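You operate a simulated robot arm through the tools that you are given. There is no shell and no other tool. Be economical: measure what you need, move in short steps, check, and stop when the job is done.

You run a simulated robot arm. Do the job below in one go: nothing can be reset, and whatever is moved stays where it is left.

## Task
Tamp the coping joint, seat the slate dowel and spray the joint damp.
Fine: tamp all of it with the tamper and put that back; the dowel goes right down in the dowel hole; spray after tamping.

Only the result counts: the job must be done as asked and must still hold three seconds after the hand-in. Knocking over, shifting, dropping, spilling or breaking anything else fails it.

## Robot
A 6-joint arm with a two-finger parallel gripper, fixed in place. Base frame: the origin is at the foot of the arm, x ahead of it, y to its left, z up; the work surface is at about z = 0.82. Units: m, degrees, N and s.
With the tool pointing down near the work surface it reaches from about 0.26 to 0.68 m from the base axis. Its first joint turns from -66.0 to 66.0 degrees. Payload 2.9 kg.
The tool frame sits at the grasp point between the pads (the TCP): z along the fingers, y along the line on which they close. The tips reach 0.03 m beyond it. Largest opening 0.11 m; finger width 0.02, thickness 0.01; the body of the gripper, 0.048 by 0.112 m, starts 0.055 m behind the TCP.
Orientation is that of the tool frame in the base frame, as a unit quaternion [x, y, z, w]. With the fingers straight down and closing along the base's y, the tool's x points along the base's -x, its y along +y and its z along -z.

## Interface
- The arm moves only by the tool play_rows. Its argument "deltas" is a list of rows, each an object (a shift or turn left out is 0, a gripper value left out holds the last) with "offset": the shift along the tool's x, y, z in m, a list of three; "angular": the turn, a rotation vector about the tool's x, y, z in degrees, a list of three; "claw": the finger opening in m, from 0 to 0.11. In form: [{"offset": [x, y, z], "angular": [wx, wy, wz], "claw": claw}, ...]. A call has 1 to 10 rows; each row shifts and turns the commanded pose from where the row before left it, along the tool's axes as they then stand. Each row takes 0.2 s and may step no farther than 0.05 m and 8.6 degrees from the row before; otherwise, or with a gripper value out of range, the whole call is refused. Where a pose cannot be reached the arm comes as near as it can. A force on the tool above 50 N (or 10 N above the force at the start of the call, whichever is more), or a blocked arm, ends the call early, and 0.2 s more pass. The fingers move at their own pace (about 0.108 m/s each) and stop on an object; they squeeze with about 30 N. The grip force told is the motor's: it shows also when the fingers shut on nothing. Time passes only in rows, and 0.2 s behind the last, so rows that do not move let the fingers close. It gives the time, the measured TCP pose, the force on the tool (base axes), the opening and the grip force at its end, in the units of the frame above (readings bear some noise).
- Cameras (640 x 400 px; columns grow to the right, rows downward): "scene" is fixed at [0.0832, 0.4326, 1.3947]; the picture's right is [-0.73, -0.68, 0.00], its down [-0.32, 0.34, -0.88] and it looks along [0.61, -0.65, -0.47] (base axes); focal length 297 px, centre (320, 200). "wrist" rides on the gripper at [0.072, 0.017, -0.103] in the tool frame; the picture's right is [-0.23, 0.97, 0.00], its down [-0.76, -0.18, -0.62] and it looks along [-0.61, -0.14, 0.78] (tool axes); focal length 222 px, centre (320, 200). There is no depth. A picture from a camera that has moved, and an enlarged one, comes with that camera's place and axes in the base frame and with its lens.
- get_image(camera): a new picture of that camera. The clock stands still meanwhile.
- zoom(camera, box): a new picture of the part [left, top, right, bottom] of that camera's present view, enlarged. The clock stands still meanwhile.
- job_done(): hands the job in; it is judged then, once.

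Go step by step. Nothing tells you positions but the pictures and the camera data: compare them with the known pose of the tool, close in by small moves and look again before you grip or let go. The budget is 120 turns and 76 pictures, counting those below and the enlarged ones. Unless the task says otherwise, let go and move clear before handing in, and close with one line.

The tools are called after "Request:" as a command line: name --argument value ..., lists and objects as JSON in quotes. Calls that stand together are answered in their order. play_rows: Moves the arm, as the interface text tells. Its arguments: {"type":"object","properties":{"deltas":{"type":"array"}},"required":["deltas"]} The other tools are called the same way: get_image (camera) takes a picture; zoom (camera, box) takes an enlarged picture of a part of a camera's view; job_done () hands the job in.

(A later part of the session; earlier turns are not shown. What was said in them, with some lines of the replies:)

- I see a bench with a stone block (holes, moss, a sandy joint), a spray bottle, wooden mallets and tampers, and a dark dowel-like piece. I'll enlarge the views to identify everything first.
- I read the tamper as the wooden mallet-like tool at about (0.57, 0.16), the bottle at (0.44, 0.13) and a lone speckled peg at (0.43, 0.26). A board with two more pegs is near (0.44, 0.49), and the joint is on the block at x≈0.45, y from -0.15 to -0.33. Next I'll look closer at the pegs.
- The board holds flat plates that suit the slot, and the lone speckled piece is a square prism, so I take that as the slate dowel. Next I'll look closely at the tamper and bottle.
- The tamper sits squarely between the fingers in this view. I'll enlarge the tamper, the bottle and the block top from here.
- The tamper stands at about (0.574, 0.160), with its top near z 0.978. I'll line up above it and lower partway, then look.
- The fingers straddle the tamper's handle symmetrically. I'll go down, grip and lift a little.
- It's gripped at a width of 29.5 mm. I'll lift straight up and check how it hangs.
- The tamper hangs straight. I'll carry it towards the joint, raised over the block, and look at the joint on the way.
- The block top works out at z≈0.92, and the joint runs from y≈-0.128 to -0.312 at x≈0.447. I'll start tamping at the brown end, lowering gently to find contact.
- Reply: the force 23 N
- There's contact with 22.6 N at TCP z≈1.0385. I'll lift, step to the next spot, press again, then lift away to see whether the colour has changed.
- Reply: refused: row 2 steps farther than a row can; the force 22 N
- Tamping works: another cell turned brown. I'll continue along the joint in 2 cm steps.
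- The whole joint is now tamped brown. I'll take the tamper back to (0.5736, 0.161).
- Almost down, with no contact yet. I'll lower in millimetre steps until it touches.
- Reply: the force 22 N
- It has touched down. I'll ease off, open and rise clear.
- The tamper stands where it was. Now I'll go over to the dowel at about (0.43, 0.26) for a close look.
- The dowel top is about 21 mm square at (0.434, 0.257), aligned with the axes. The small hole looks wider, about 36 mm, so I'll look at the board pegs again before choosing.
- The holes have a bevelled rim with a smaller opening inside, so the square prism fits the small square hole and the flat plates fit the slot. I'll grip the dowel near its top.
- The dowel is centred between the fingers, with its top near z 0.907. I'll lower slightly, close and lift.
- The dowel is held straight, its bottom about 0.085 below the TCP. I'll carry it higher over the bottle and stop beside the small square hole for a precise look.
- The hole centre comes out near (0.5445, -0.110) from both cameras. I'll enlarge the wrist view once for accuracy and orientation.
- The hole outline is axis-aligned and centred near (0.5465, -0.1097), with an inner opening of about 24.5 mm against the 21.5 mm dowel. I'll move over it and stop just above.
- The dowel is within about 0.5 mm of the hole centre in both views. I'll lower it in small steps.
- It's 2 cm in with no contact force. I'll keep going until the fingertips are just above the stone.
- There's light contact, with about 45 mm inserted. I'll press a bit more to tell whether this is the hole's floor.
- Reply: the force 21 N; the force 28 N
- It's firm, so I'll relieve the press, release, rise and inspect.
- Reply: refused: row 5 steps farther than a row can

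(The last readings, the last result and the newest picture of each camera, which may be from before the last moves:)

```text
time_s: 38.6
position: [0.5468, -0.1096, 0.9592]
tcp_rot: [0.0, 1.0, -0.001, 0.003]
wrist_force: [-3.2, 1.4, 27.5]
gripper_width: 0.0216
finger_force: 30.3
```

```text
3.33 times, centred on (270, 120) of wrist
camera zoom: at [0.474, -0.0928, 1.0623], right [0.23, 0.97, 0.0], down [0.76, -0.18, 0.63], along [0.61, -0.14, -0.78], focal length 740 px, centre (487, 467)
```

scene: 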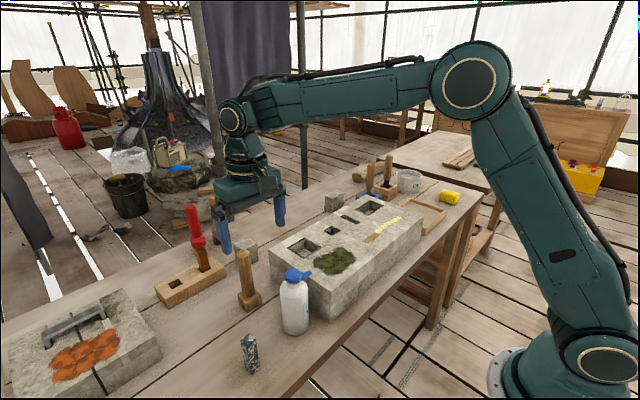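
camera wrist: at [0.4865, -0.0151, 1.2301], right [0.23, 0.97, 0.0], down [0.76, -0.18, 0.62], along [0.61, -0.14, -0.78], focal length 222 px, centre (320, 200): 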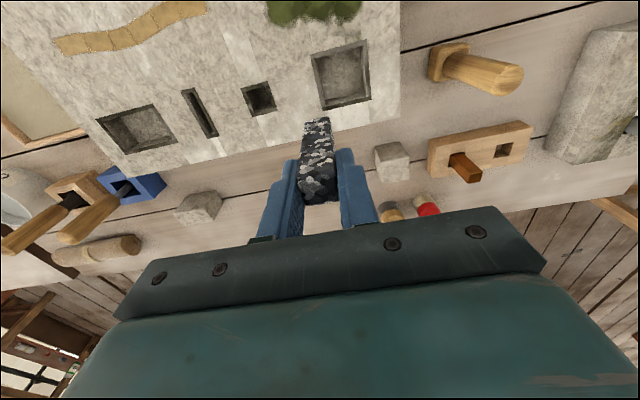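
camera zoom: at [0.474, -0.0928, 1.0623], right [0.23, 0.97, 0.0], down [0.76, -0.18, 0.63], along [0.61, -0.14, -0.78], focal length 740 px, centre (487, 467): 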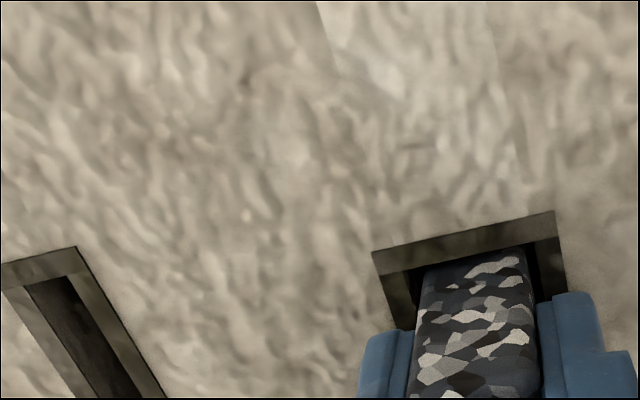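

Request:
play_rows --deltas '[{"offset": [0, 0, -0.003]}, {"claw": 0.05}, {}, {"offset": [0, 0, -0.04]}, {"offset": [0, 0, -0.05]}, {"offset": [0.02, 0.03, 0]}]'

Request:
zoom --camera "scene" --box '[300, 190, 380, 250]'

Request:
zoom --camera "wrist" --box '[190, 80, 350, 200]'

```text
time_s: 40.0
position: [0.525, -0.0771, 1.0477]
tcp_rot: [0.0, 1.0, 0.0, 0.0]
wrist_force: [-0.6, 0.2, 0.2]
gripper_width: 0.0497
finger_force: 0.2
```

```text
6.67 times, centred on (340, 220) of scene
camera zoom: at [0.0833, 0.4326, 1.3947], right [-0.73, -0.68, 0.0], down [-0.32, 0.34, -0.88], along [0.6, -0.65, -0.47], focal length 1981 px, centre (187, 67)
```

zoom: 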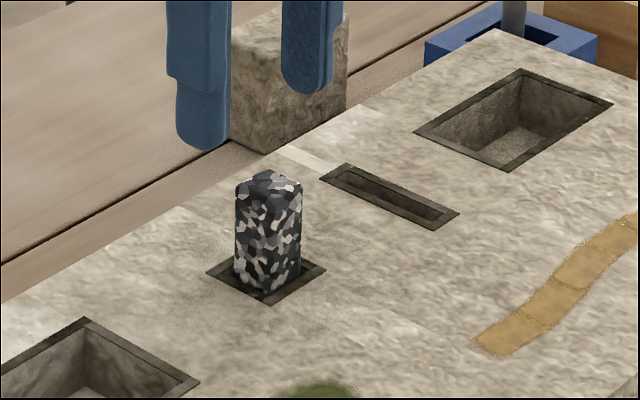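

```text
3.33 times, centred on (270, 140) of wrist
camera zoom: at [0.4524, -0.061, 1.1518], right [0.23, 0.97, 0.0], down [0.76, -0.18, 0.62], along [0.61, -0.14, -0.78], focal length 740 px, centre (487, 400)
```

zoom: 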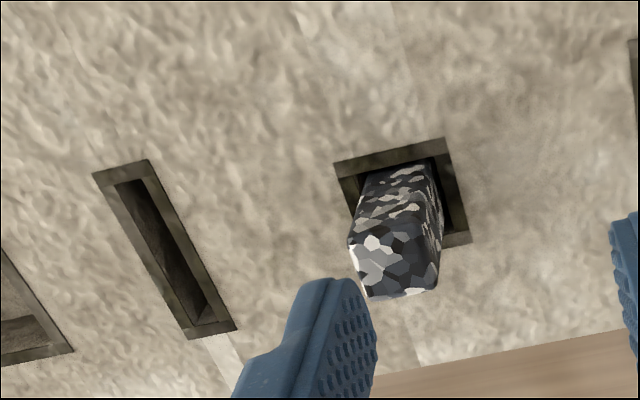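

The dowel sits on the hole's floor: the earlier view put the floor at about z 0.88, which matches the contact height. Now I'll look closely at the spray bottle.

Request:
play_rows --deltas '[{"offset": [0.03, 0.03, -0.02], "claw": 0.11}, {"offset": [0.03, 0.035, -0.02]}, {"offset": [0.03, 0.035, -0.02]}, {"offset": [0, 0.045, 0]}, {"offset": [0, 0.045, 0]}, {"offset": [0, 0.02, 0]}, {}]'

Request:
zoom --camera "wrist" --box '[220, 40, 420, 200]'

Request:
zoom --camera "scene" --box '[250, 250, 350, 350]'

```text
refused: row 2 steps farther than a row can; nothing moved
```

```text
2.50 times, centred on (320, 120) of wrist
camera zoom: at [0.4524, -0.061, 1.1518], right [0.23, 0.97, 0.0], down [0.76, -0.18, 0.62], along [0.61, -0.14, -0.78], focal length 555 px, centre (320, 400)
```

zoom: 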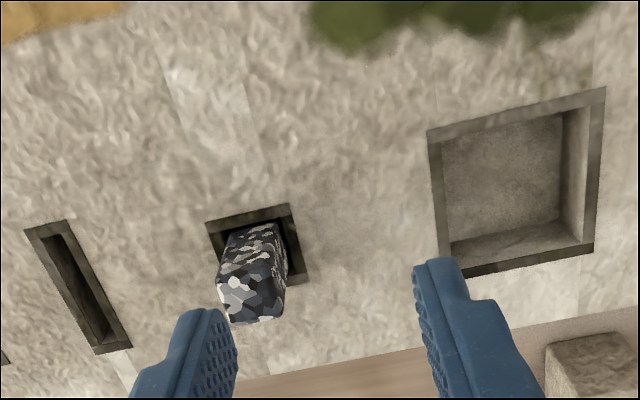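

```text
4.00 times, centred on (300, 300) of scene
camera zoom: at [0.0833, 0.4326, 1.3947], right [-0.73, -0.68, 0.0], down [-0.32, 0.34, -0.88], along [0.6, -0.65, -0.47], focal length 1188 px, centre (400, -200)
```

zoom: 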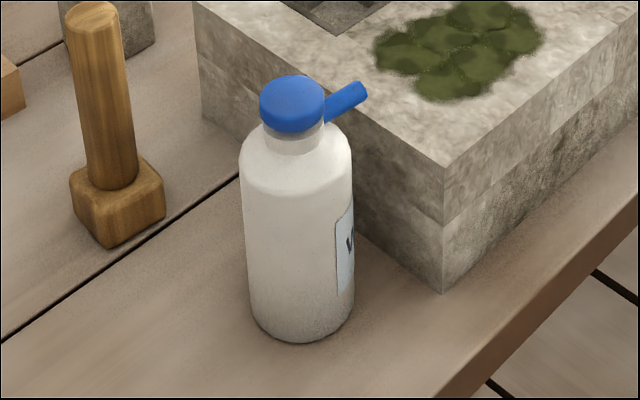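

Request:
play_rows --deltas '[{"offset": [0.0, 0.0, -0.04], "claw": 0.11}, {"offset": [0.02, 0.04, 0]}, {"offset": [0.02, 0.04, 0]}, {"offset": [0.02, 0.04, 0]}, {"offset": [0.02, 0.04, 0]}, {"offset": [0.005, 0.04, 0]}, {}]'

Request:
zoom --camera "wrist" --box '[220, 60, 420, 220]'

```text
time_s: 41.6
position: [0.44, 0.1224, 1.0903]
tcp_rot: [-0.001, 1.0, 0.0, -0.001]
wrist_force: [-0.5, 0.6, -0.1]
gripper_width: 0.1101
finger_force: 0.0
```

```text
2.50 times, centred on (320, 140) of wrist
camera zoom: at [0.3679, 0.1382, 1.1941], right [0.23, 0.97, 0.0], down [0.76, -0.18, 0.62], along [0.61, -0.14, -0.78], focal length 555 px, centre (320, 350)
```

zoom: 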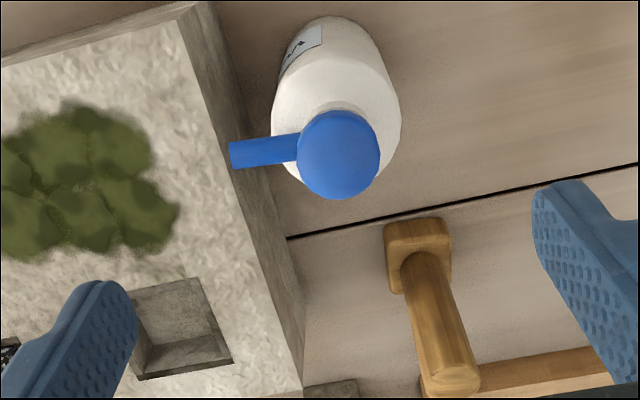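

The bottle axis is at about (0.442, 0.1285), its cap top at 0.981, and the nozzle is horizontal, pointing to -y. I'll turn the gripper 90° and tilt it 45° so it grips the body from the +y side across x, clear of nozzle and cap.

Request:
play_rows --deltas '[{"angular": [0, 0, 8.5]}, {"angular": [0, 0, 8.5]}, {"angular": [0, 0, 8.5]}, {"angular": [0, 0, 8.5]}, {"angular": [0, 0, 8.5]}, {"angular": [0, 0, 8.5]}, {"angular": [0, 0, 8.5]}, {"angular": [0, 0, 8.5]}, {"angular": [0, 0, 8.5]}, {"angular": [0, 0, 8.5]}]'

Request:
play_rows --deltas '[{"angular": [0, 0, 5]}, {"angular": [0, -7.5, 0]}, {"angular": [0, -7.5, 0]}, {"angular": [0, -7.5, 0]}, {"angular": [0, -7.5, 0]}, {"angular": [0, -7.5, 0]}, {"angular": [0, -7.5, 0]}, {}]'

Request:
get_image --camera "scene"

Request:
get_image --camera "wrist"

```text
time_s: 43.8
position: [0.4409, 0.1214, 1.0895]
tcp_rot: [0.677, 0.736, 0.001, 0.0]
wrist_force: [0.1, 0.6, -0.2]
gripper_width: 0.1099
finger_force: 0.1
```

```text
time_s: 45.6
position: [0.4231, 0.0979, 1.0608]
tcp_rot: [0.653, 0.654, -0.268, 0.271]
wrist_force: [0.0, 0.3, -0.5]
gripper_width: 0.1102
finger_force: 0.1
out of reach, approached as far as the arm can: row 6, 7
```

```text
29 pictures are left
```

scene: 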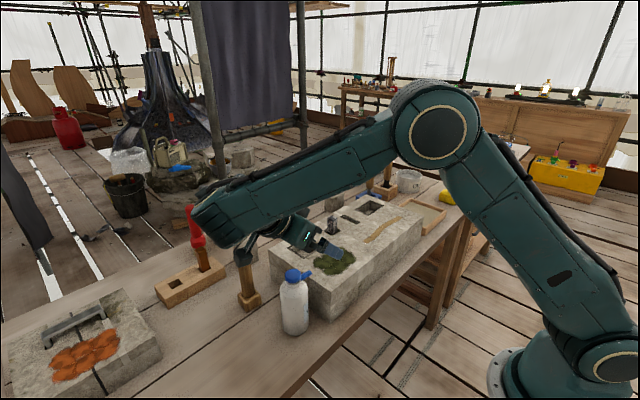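

```text
28 pictures are left
camera wrist: at [0.44, 0.223, 1.0828], right [0.97, -0.16, 0.16], down [-0.18, -0.1, 0.98], along [-0.14, -0.98, -0.13], focal length 222 px, centre (320, 200)
```

wrist: 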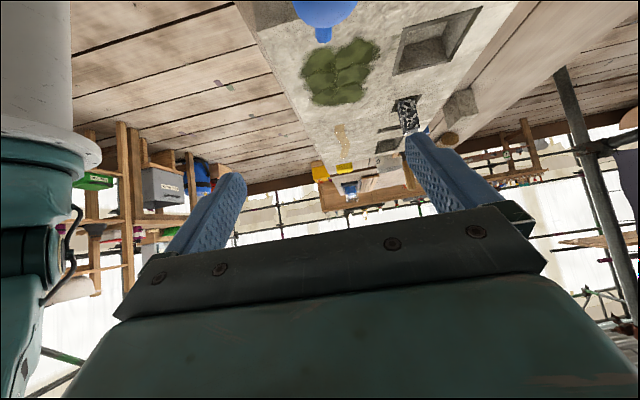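

The tilt was reached but the arm fell short in position, so I'll test whether lower down it can reach the pose above the bottle.

Request:
play_rows --deltas '[{"offset": [0.025, 0.0095, 0.0033]}, {"offset": [0.025, 0.0095, 0.0033]}, {}]'

```text
time_s: 46.4
position: [0.4416, 0.1289, 1.0204]
tcp_rot: [0.653, 0.654, -0.269, 0.271]
wrist_force: [0.6, 0.2, -0.2]
gripper_width: 0.1098
finger_force: 0.0
```

Now the TCP is right above the bottle. I'll check alignment before descending.

Request:
zoom --camera "scene" --box '[220, 210, 360, 350]'

Request:
get_image --camera "wrist"

```text
2.86 times, centred on (290, 280) of scene
camera zoom: at [0.0832, 0.4326, 1.3947], right [-0.73, -0.68, 0.0], down [-0.32, 0.34, -0.88], along [0.61, -0.65, -0.47], focal length 849 px, centre (406, -29)
```

zoom: 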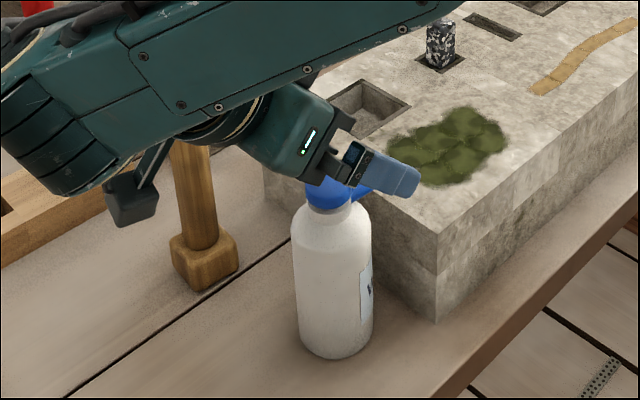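

```text
26 pictures are left
camera wrist: at [0.4595, 0.253, 1.0428], right [0.97, -0.16, 0.16], down [-0.18, -0.1, 0.98], along [-0.14, -0.98, -0.13], focal length 222 px, centre (320, 200)
```

wrist: 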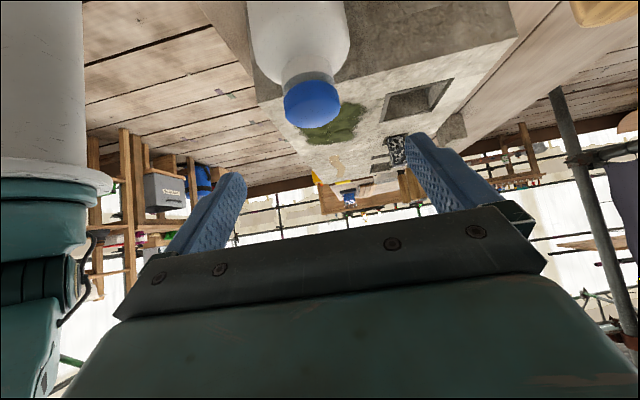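

The bottle cap is centred between the fingers. I'll descend vertically along the bottle to TCP z≈0.895.

Request:
play_rows --deltas '[{"offset": [0.0222, 0.001, 0.0222]}, {"offset": [0.0222, 0.0005, 0.0222]}, {"offset": [0.0222, 0, 0.0222]}, {"offset": [0.0222, 0, 0.0222]}, {}]'

Request:
get_image --camera "scene"

Request:
get_image --camera "wrist"

```text
time_s: 47.6
position: [0.4456, 0.131, 0.8946]
tcp_rot: [0.654, 0.653, -0.27, 0.271]
wrist_force: [0.1, 1.0, 3.4]
gripper_width: 0.1099
finger_force: 0.0
```

```text
25 pictures are left
```

scene: 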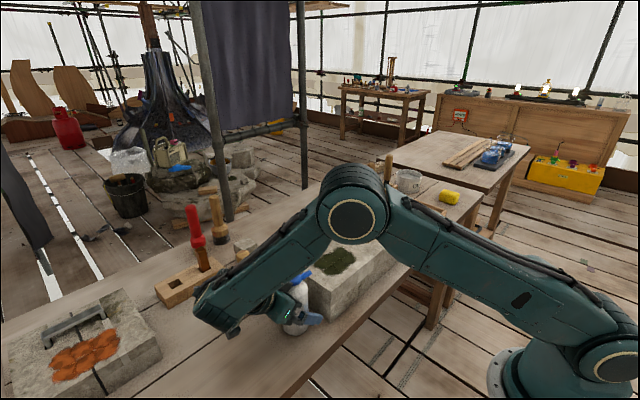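

```text
24 pictures are left
camera wrist: at [0.4628, 0.2551, 0.9169], right [0.97, -0.16, 0.16], down [-0.18, -0.1, 0.98], along [-0.14, -0.98, -0.12], focal length 222 px, centre (320, 200)
```

wrist: 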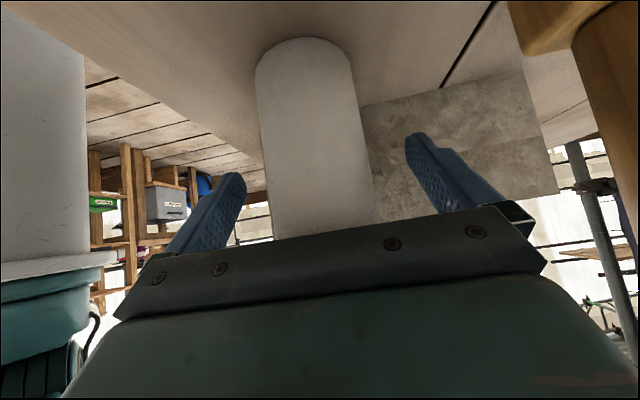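

The bottle body is between the fingers. I'll check the cap clearance with one enlargement, since a slight 3 N upward force shows.

Request:
zoom --camera "scene" --box '[180, 230, 340, 350]'

Request:
play_rows --deltas '[{}]'

```text
3.33 times, centred on (260, 290) of scene
camera zoom: at [0.0832, 0.4326, 1.3947], right [-0.73, -0.68, 0.0], down [-0.32, 0.34, -0.88], along [0.61, -0.65, -0.47], focal length 990 px, centre (520, -100)
```

zoom: 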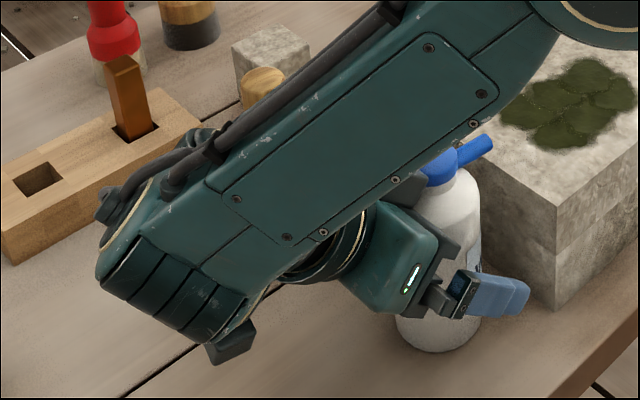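

```text
time_s: 48.0
position: [0.446, 0.1311, 0.8943]
tcp_rot: [0.654, 0.654, -0.27, 0.27]
wrist_force: [0.7, 2.3, 3.6]
gripper_width: 0.11
finger_force: 0.0
```

A small steady push suggests the palm grazes the bottle, so I'll back off a few millimetres along the tool and recheck.

Request:
play_rows --deltas '[{"offset": [0, 0, -0.004]}, {"offset": [0, 0, -0.003]}, {}]'

```text
time_s: 48.8
position: [0.4456, 0.1351, 0.899]
tcp_rot: [0.654, 0.653, -0.271, 0.27]
wrist_force: [0.0, 0.1, -0.9]
gripper_width: 0.11
finger_force: 0.1
```

The contact is gone. I'll close on the bottle.

Request:
play_rows --deltas '[{"claw": 0.0}, {}, {}, {}]'

Request:
zoom --camera "scene" --box '[180, 190, 440, 350]'

```text
time_s: 49.8
position: [0.4453, 0.1343, 0.8992]
tcp_rot: [0.654, 0.652, -0.271, 0.271]
wrist_force: [1.7, 0.5, 1.4]
gripper_width: 0.0593
finger_force: 29.7
```

```text
2.46 times, centred on (310, 270) of scene
camera zoom: at [0.0833, 0.4326, 1.3947], right [-0.73, -0.68, 0.0], down [-0.32, 0.34, -0.88], along [0.61, -0.65, -0.47], focal length 731 px, centre (345, 28)
```

zoom: 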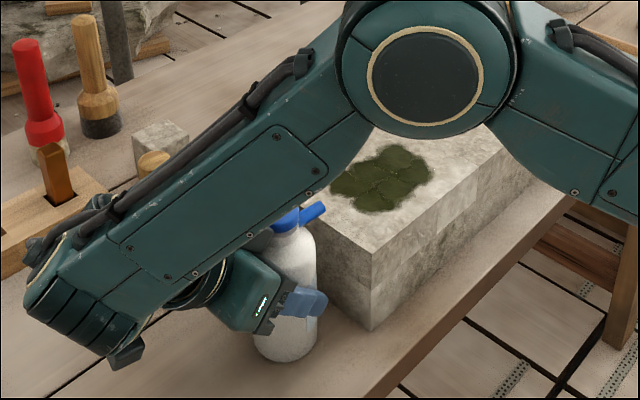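

The bottle is gripped at 59 mm and nothing leaked. I'll lift it upright and check it.

Request:
play_rows --deltas '[{"offset": [-0.014, 0, -0.014]}, {"offset": [-0.025, 0, -0.025]}, {"offset": [-0.025, 0, -0.025]}, {"offset": [-0.025, 0, -0.025]}, {}]'

Request:
zoom --camera "scene" --box '[180, 190, 440, 350]'

```text
time_s: 51.0
position: [0.4415, 0.1321, 1.0202]
tcp_rot: [0.653, 0.654, -0.269, 0.27]
wrist_force: [-0.2, 0.4, -2.6]
gripper_width: 0.059
finger_force: 29.9
out of reach, approached as far as the arm can: row 4
```

```text
2.46 times, centred on (310, 270) of scene
camera zoom: at [0.0833, 0.4326, 1.3947], right [-0.73, -0.68, 0.0], down [-0.32, 0.34, -0.88], along [0.61, -0.65, -0.47], focal length 731 px, centre (345, 28)
```

zoom: 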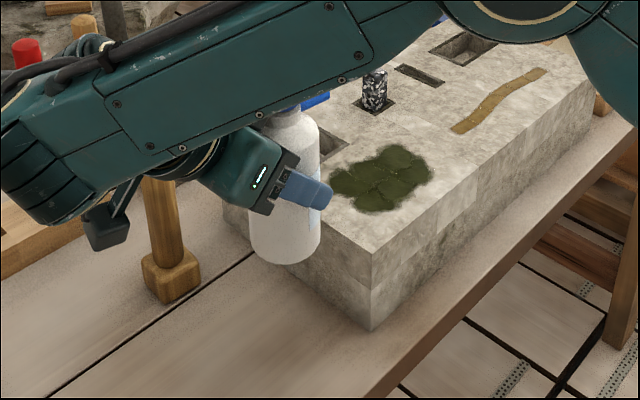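

The bottle hangs upright and clear. I'll carry it at this height to y≈0.01, behind the joint's near end.

Request:
play_rows --deltas '[{"offset": [-0.0225, 0.004, 0.02]}, {"offset": [-0.0225, 0.004, 0.02]}, {"offset": [-0.0225, 0.004, 0.02]}, {"offset": [-0.0225, 0.004, 0.02]}, {}]'

```text
time_s: 52.2
position: [0.455, 0.0088, 1.0285]
tcp_rot: [0.654, 0.653, -0.271, 0.27]
wrist_force: [0.1, 0.3, -2.0]
gripper_width: 0.0593
finger_force: 30.0
```

Now I'll tilt the nozzle down by 60° about the grip, aiming at the joint's near end.

Request:
play_rows --deltas '[{"offset": [0, 0.004, 0], "angular": [0, 7.5, 0]}, {"offset": [0, 0.003, 0], "angular": [0, 7.5, 0]}, {"angular": [0, 7.5, 0]}, {"angular": [0, 7.5, 0]}, {"angular": [0, 7.5, 0]}, {"angular": [0, 7.5, 0]}, {"angular": [0, 7.5, 0]}, {"angular": [0, 7.5, 0]}, {}]'

Request:
get_image --camera "scene"

```text
time_s: 54.2
position: [0.4628, 0.0083, 1.0272]
tcp_rot: [0.701, 0.701, 0.094, -0.093]
wrist_force: [-0.1, 0.2, -3.1]
gripper_width: 0.059
finger_force: 29.9
```

```text
20 pictures are left
```

scene: 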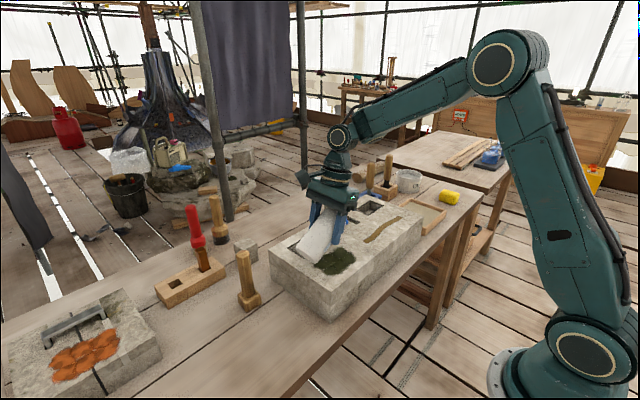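

Request:
zoom --camera "scene" --box '[280, 170, 440, 290]'

```text
3.33 times, centred on (360, 230) of scene
camera zoom: at [0.0833, 0.4326, 1.3947], right [-0.73, -0.68, 0.0], down [-0.32, 0.34, -0.88], along [0.6, -0.65, -0.47], focal length 990 px, centre (187, 100)
```

zoom: 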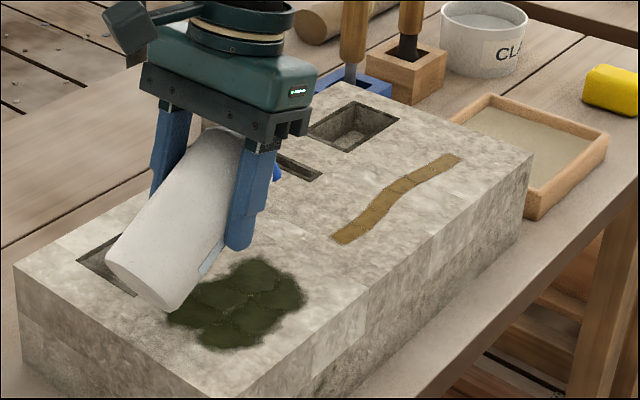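

The nozzle now points down at the joint's near end. I'll sweep slowly along the joint and look for damp colour.

Request:
play_rows --deltas '[{}, {"offset": [-0.0145, 0, -0.0039]}, {"offset": [-0.0145, 0, -0.0039]}, {"offset": [-0.0145, 0, -0.0039]}, {"offset": [-0.0145, 0, -0.0039]}, {"offset": [-0.0145, 0, -0.0039]}, {"offset": [-0.0145, 0, -0.0039]}, {}]'

Request:
zoom --camera "scene" --box '[280, 170, 440, 290]'

```text
time_s: 56.0
position: [0.464, -0.0813, 1.0275]
tcp_rot: [0.701, 0.701, 0.092, -0.093]
wrist_force: [-0.7, 0.2, -3.4]
gripper_width: 0.0595
finger_force: 29.8
```

```text
3.33 times, centred on (360, 230) of scene
camera zoom: at [0.0833, 0.4326, 1.3947], right [-0.73, -0.68, 0.0], down [-0.32, 0.34, -0.88], along [0.61, -0.65, -0.47], focal length 990 px, centre (187, 100)
```

zoom: 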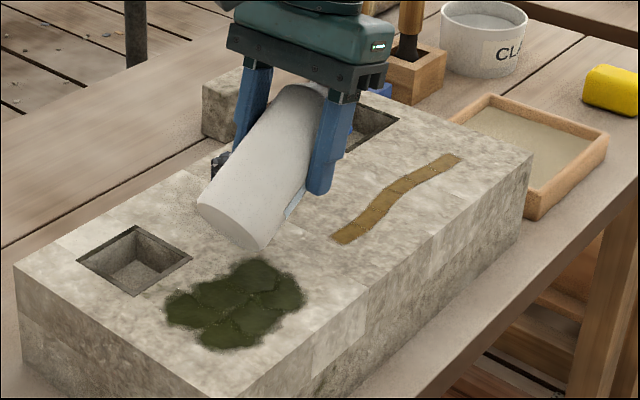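

The moss and joint look darker than before, so I'll compare the joint closely with the earlier enlargement.

Request:
zoom --camera "scene" --box '[330, 170, 450, 270]'

```text
4.00 times, centred on (390, 220) of scene
camera zoom: at [0.0833, 0.4326, 1.3947], right [-0.73, -0.68, 0.0], down [-0.32, 0.34, -0.88], along [0.61, -0.65, -0.47], focal length 1188 px, centre (40, 120)
```

zoom: 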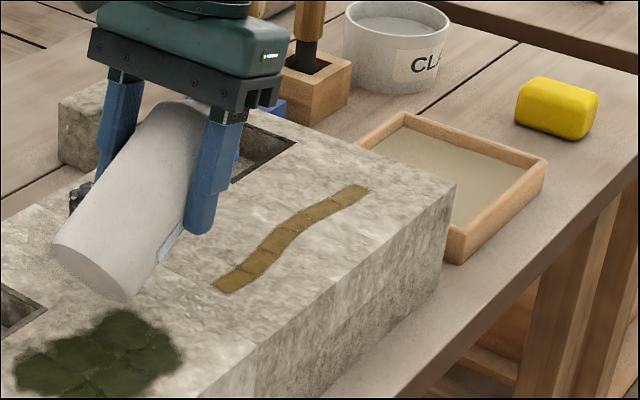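

The whole joint has gone from tan to a darker, damp ochre. I'll finish the sweep so the far end gets direct spray too.

Request:
play_rows --deltas '[{"offset": [-0.0145, 0, -0.0039]}, {"offset": [-0.0145, 0, -0.0039]}, {"offset": [-0.0145, 0, -0.0039]}, {"offset": [-0.0145, 0, -0.0039]}, {"offset": [-0.0145, 0, -0.0039]}, {"offset": [-0.0145, 0, -0.0039]}, {"offset": [-0.0097, 0, -0.0026]}, {}]'

Request:
zoom --camera "scene" --box '[330, 170, 450, 270]'

```text
time_s: 57.8
position: [0.4626, -0.1816, 1.0274]
tcp_rot: [0.701, 0.701, 0.092, -0.093]
wrist_force: [0.9, 0.1, -2.8]
gripper_width: 0.0591
finger_force: 30.0
```

```text
4.00 times, centred on (390, 220) of scene
camera zoom: at [0.0833, 0.4326, 1.3947], right [-0.73, -0.68, 0.0], down [-0.32, 0.34, -0.88], along [0.61, -0.65, -0.47], focal length 1188 px, centre (40, 120)
```

zoom: 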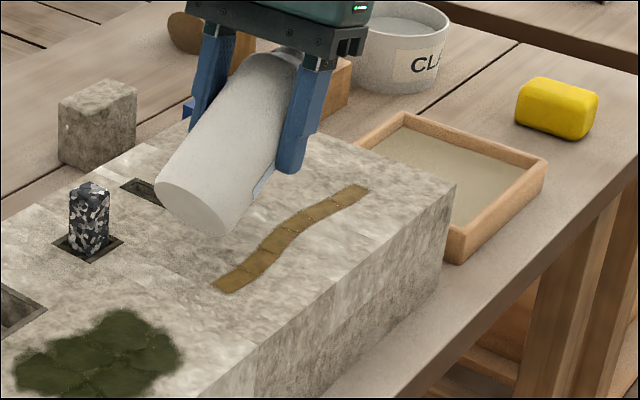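

The joint keeps darkening slightly as I sweep. I'll make the return sweep with the same tilt and compare.

Request:
play_rows --deltas '[{"offset": [0.0193, 0, 0.0052]}, {"offset": [0.0193, 0, 0.0052]}, {"offset": [0.0193, 0, 0.0052]}, {"offset": [0.0193, 0, 0.0052]}, {"offset": [0.0193, 0, 0.0052]}, {"offset": [0.0193, 0, 0.0052]}, {"offset": [0.0193, 0, 0.0052]}, {"offset": [0.0193, 0, 0.0052]}, {"offset": [0.0193, 0, 0.0052]}, {"offset": [0.0087, 0, 0.0023]}]'

Request:
zoom --camera "scene" --box '[330, 170, 450, 270]'

```text
time_s: 60.0
position: [0.4632, 0.0085, 1.0269]
tcp_rot: [0.702, 0.701, 0.091, -0.092]
wrist_force: [-0.3, -0.2, -2.9]
gripper_width: 0.0593
finger_force: 29.9
```

```text
4.00 times, centred on (390, 220) of scene
camera zoom: at [0.0833, 0.4326, 1.3947], right [-0.73, -0.68, 0.0], down [-0.32, 0.34, -0.88], along [0.61, -0.65, -0.47], focal length 1188 px, centre (40, 120)
```

zoom: 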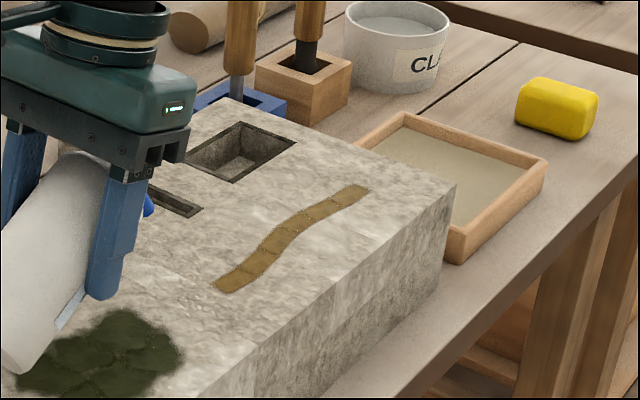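

The joint is uniformly damp and stable. I'll tilt the bottle upright again and take it back.

Request:
play_rows --deltas '[{"angular": [0, -7.5, 0]}, {"angular": [0, -7.5, 0]}, {"angular": [0, -7.5, 0]}, {"angular": [0, -7.5, 0]}, {"angular": [0, -7.5, 0]}, {"angular": [0, -7.5, 0]}, {"offset": [0, -0.004, 0], "angular": [0, -7.5, 0]}, {"offset": [0, -0.003, 0], "angular": [0, -7.5, 0]}, {}]'

Request:
play_rows --deltas '[{"offset": [0.0225, -0.003, -0.02]}, {"offset": [0.0225, -0.003, -0.02]}, {"offset": [0.0225, -0.002, -0.02]}, {"offset": [0.0225, -0.002, -0.02]}, {}]'

Request:
get_image --camera "scene"

```text
time_s: 62.0
position: [0.4549, 0.0084, 1.0277]
tcp_rot: [0.653, 0.653, -0.272, 0.271]
wrist_force: [0.0, 0.3, -4.4]
gripper_width: 0.059
finger_force: 30.0
```

```text
time_s: 63.2
position: [0.4455, 0.1284, 1.0183]
tcp_rot: [0.653, 0.653, -0.27, 0.27]
wrist_force: [0.1, 0.2, -4.3]
gripper_width: 0.059
finger_force: 29.9
```

```text
14 pictures are left
```

scene: 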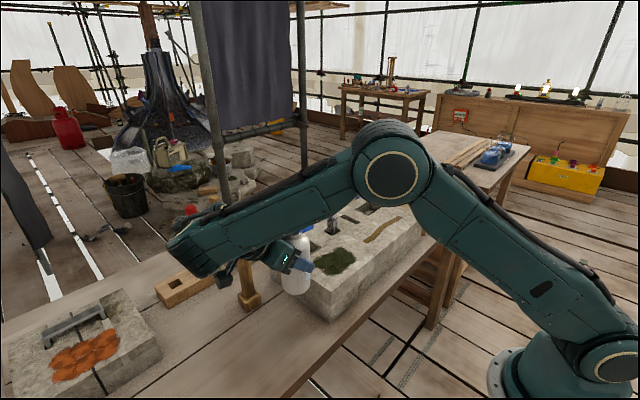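

I'll lower it to its original spot, keeping the last centimetre for slow steps.

Request:
play_rows --deltas '[{"offset": [0.0242, 0, 0.0158]}, {"offset": [0.02, 0, 0.02]}, {"offset": [0.02, 0, 0.02]}, {"offset": [0.0156, 0, 0.0156]}, {"offset": [0.005, 0, 0.005]}, {}]'

Request:
zoom --camera "scene" --box '[220, 230, 360, 350]'

```text
time_s: 64.6
position: [0.4467, 0.1345, 0.9063]
tcp_rot: [0.653, 0.653, -0.271, 0.271]
wrist_force: [0.1, 0.7, -2.7]
gripper_width: 0.0592
finger_force: 30.3
```

```text
3.33 times, centred on (290, 290) of scene
camera zoom: at [0.0833, 0.4326, 1.3947], right [-0.73, -0.68, 0.0], down [-0.32, 0.34, -0.88], along [0.61, -0.65, -0.47], focal length 990 px, centre (420, -100)
```

zoom: 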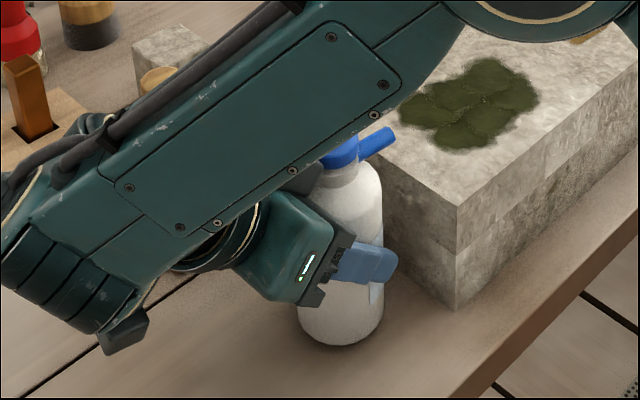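

Request:
play_rows --deltas '[{"offset": [0.002, 0, 0.002]}, {"offset": [0.0015, 0, 0.0015]}, {"offset": [0.001, 0, 0.001]}, {}]'

```text
time_s: 65.6
position: [0.4461, 0.1333, 0.9001]
tcp_rot: [0.654, 0.653, -0.271, 0.27]
wrist_force: [-0.5, 0.0, -3.5]
gripper_width: 0.0589
finger_force: 30.0
```

Request:
play_rows --deltas '[{"offset": [0.001, 0, 0.001]}, {}]'

Request:
play_rows --deltas '[{"offset": [0.0007, 0, 0.0007]}, {}]'

```text
time_s: 66.2
position: [0.4465, 0.1331, 0.8998]
tcp_rot: [0.654, 0.652, -0.271, 0.272]
wrist_force: [-2.2, -0.3, 17.0]
gripper_width: 0.0591
finger_force: 30.0
```

```text
time_s: 66.8
position: [0.447, 0.1334, 0.898]
tcp_rot: [0.655, 0.652, -0.269, 0.272]
wrist_force: [0.4, -0.7, 32.0]
gripper_width: 0.0594
finger_force: 30.0
```

It's touching down. I'll ease off, open, retreat a little along the tool and rise vertically.

Request:
play_rows --deltas '[{"offset": [-0.0012, 0, -0.0012]}, {"claw": 0.08}, {"claw": 0.11}, {}, {}]'

Request:
play_rows --deltas '[{"offset": [0, 0, -0.002]}, {"offset": [-0.02, 0, -0.02]}, {"offset": [-0.02, 0, -0.02]}, {"offset": [-0.02, 0, -0.02]}, {"offset": [-0.02, 0, -0.02]}, {}]'

Request:
get_image --camera "scene"

```text
time_s: 68.0
position: [0.4464, 0.134, 0.899]
tcp_rot: [0.653, 0.653, -0.271, 0.271]
wrist_force: [0.7, 0.2, 0.2]
gripper_width: 0.1101
finger_force: 0.0
```

```text
time_s: 69.4
position: [0.4442, 0.1343, 1.0133]
tcp_rot: [0.653, 0.654, -0.269, 0.271]
wrist_force: [-0.6, 0.1, 0.3]
gripper_width: 0.1098
finger_force: 0.0
out of reach, approached as far as the arm can: row 5
```

```text
12 pictures are left
```

scene: 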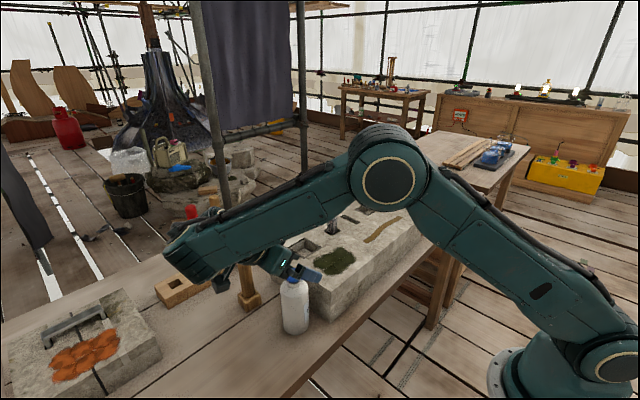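

Released cleanly. I'll untilt the gripper while rising, then take a last look at everything.

Request:
play_rows --deltas '[{"offset": [0, 0, -0.005], "angular": [0, 7.5, 0]}, {"offset": [0, 0, -0.01], "angular": [0, 7.5, 0]}, {"offset": [0, 0, -0.02], "angular": [0, 7.5, 0]}, {"offset": [0, 0, -0.03], "angular": [0, 7.5, 0]}, {"offset": [0, 0, -0.04], "angular": [0, 7.5, 0]}, {"offset": [0, 0, -0.04], "angular": [0, 7.5, 0]}, {"offset": [0, 0, -0.04]}, {}]'

Request:
get_image --camera "scene"

Request:
zoom --camera "scene" --box '[300, 170, 440, 280]'

Request:
zoom --camera "scene" --box '[200, 230, 340, 350]'

```text
time_s: 71.2
position: [0.4459, 0.1811, 1.1886]
tcp_rot: [0.707, 0.707, 0.0, 0.0]
wrist_force: [-0.2, 0.6, 1.1]
gripper_width: 0.1098
finger_force: 0.0
```

```text
11 pictures are left
```

scene: 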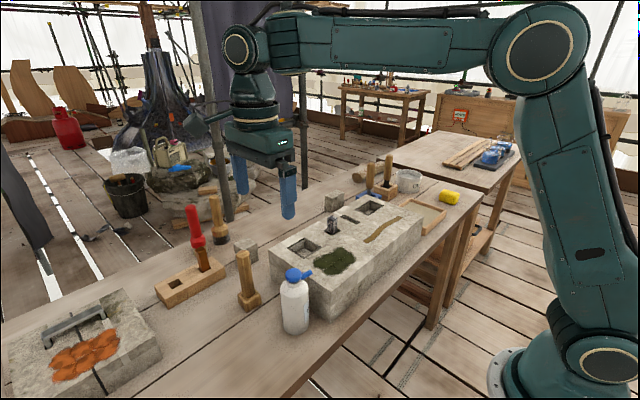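

```text
3.64 times, centred on (370, 225) of scene
camera zoom: at [0.0832, 0.4326, 1.3947], right [-0.73, -0.68, 0.0], down [-0.32, 0.34, -0.88], along [0.61, -0.65, -0.47], focal length 1080 px, centre (138, 109)
```

zoom: 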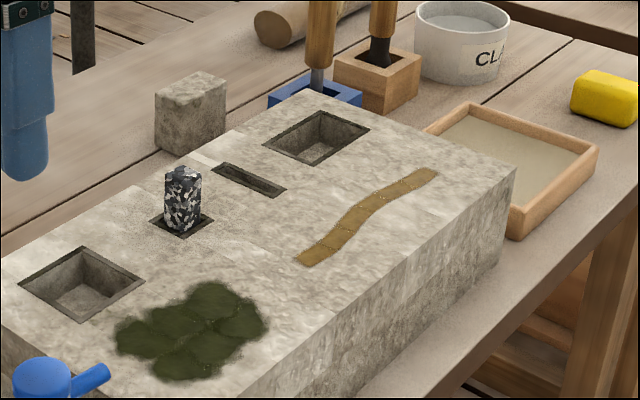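

```text
3.33 times, centred on (270, 290) of scene
camera zoom: at [0.0832, 0.4326, 1.3947], right [-0.73, -0.68, 0.0], down [-0.32, 0.34, -0.88], along [0.61, -0.65, -0.47], focal length 990 px, centre (487, -100)
```

zoom: 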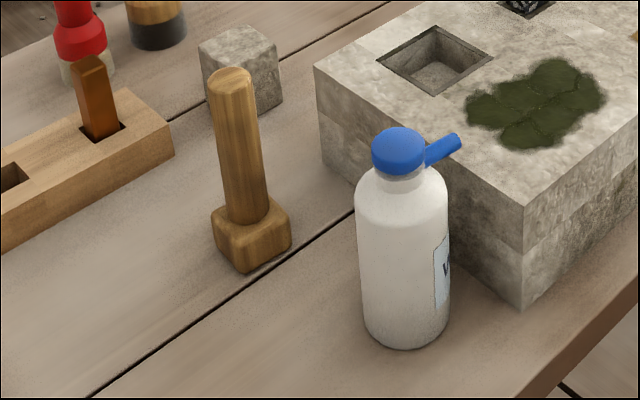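

The joint is tamped along its whole length and uniformly damp, and the dowel is down on the floor of its hole. The tamper and bottle stand back in their places with the arm clear, so I'm handing in.

Request:
job_done

```text
The job is handed in.
```

I tamped the whole coping joint, put the tamper back where it stood and seated the slate dowel on the floor of the dowel hole. I then sprayed the joint evenly damp; some spray also darkened the moss patch beside it.
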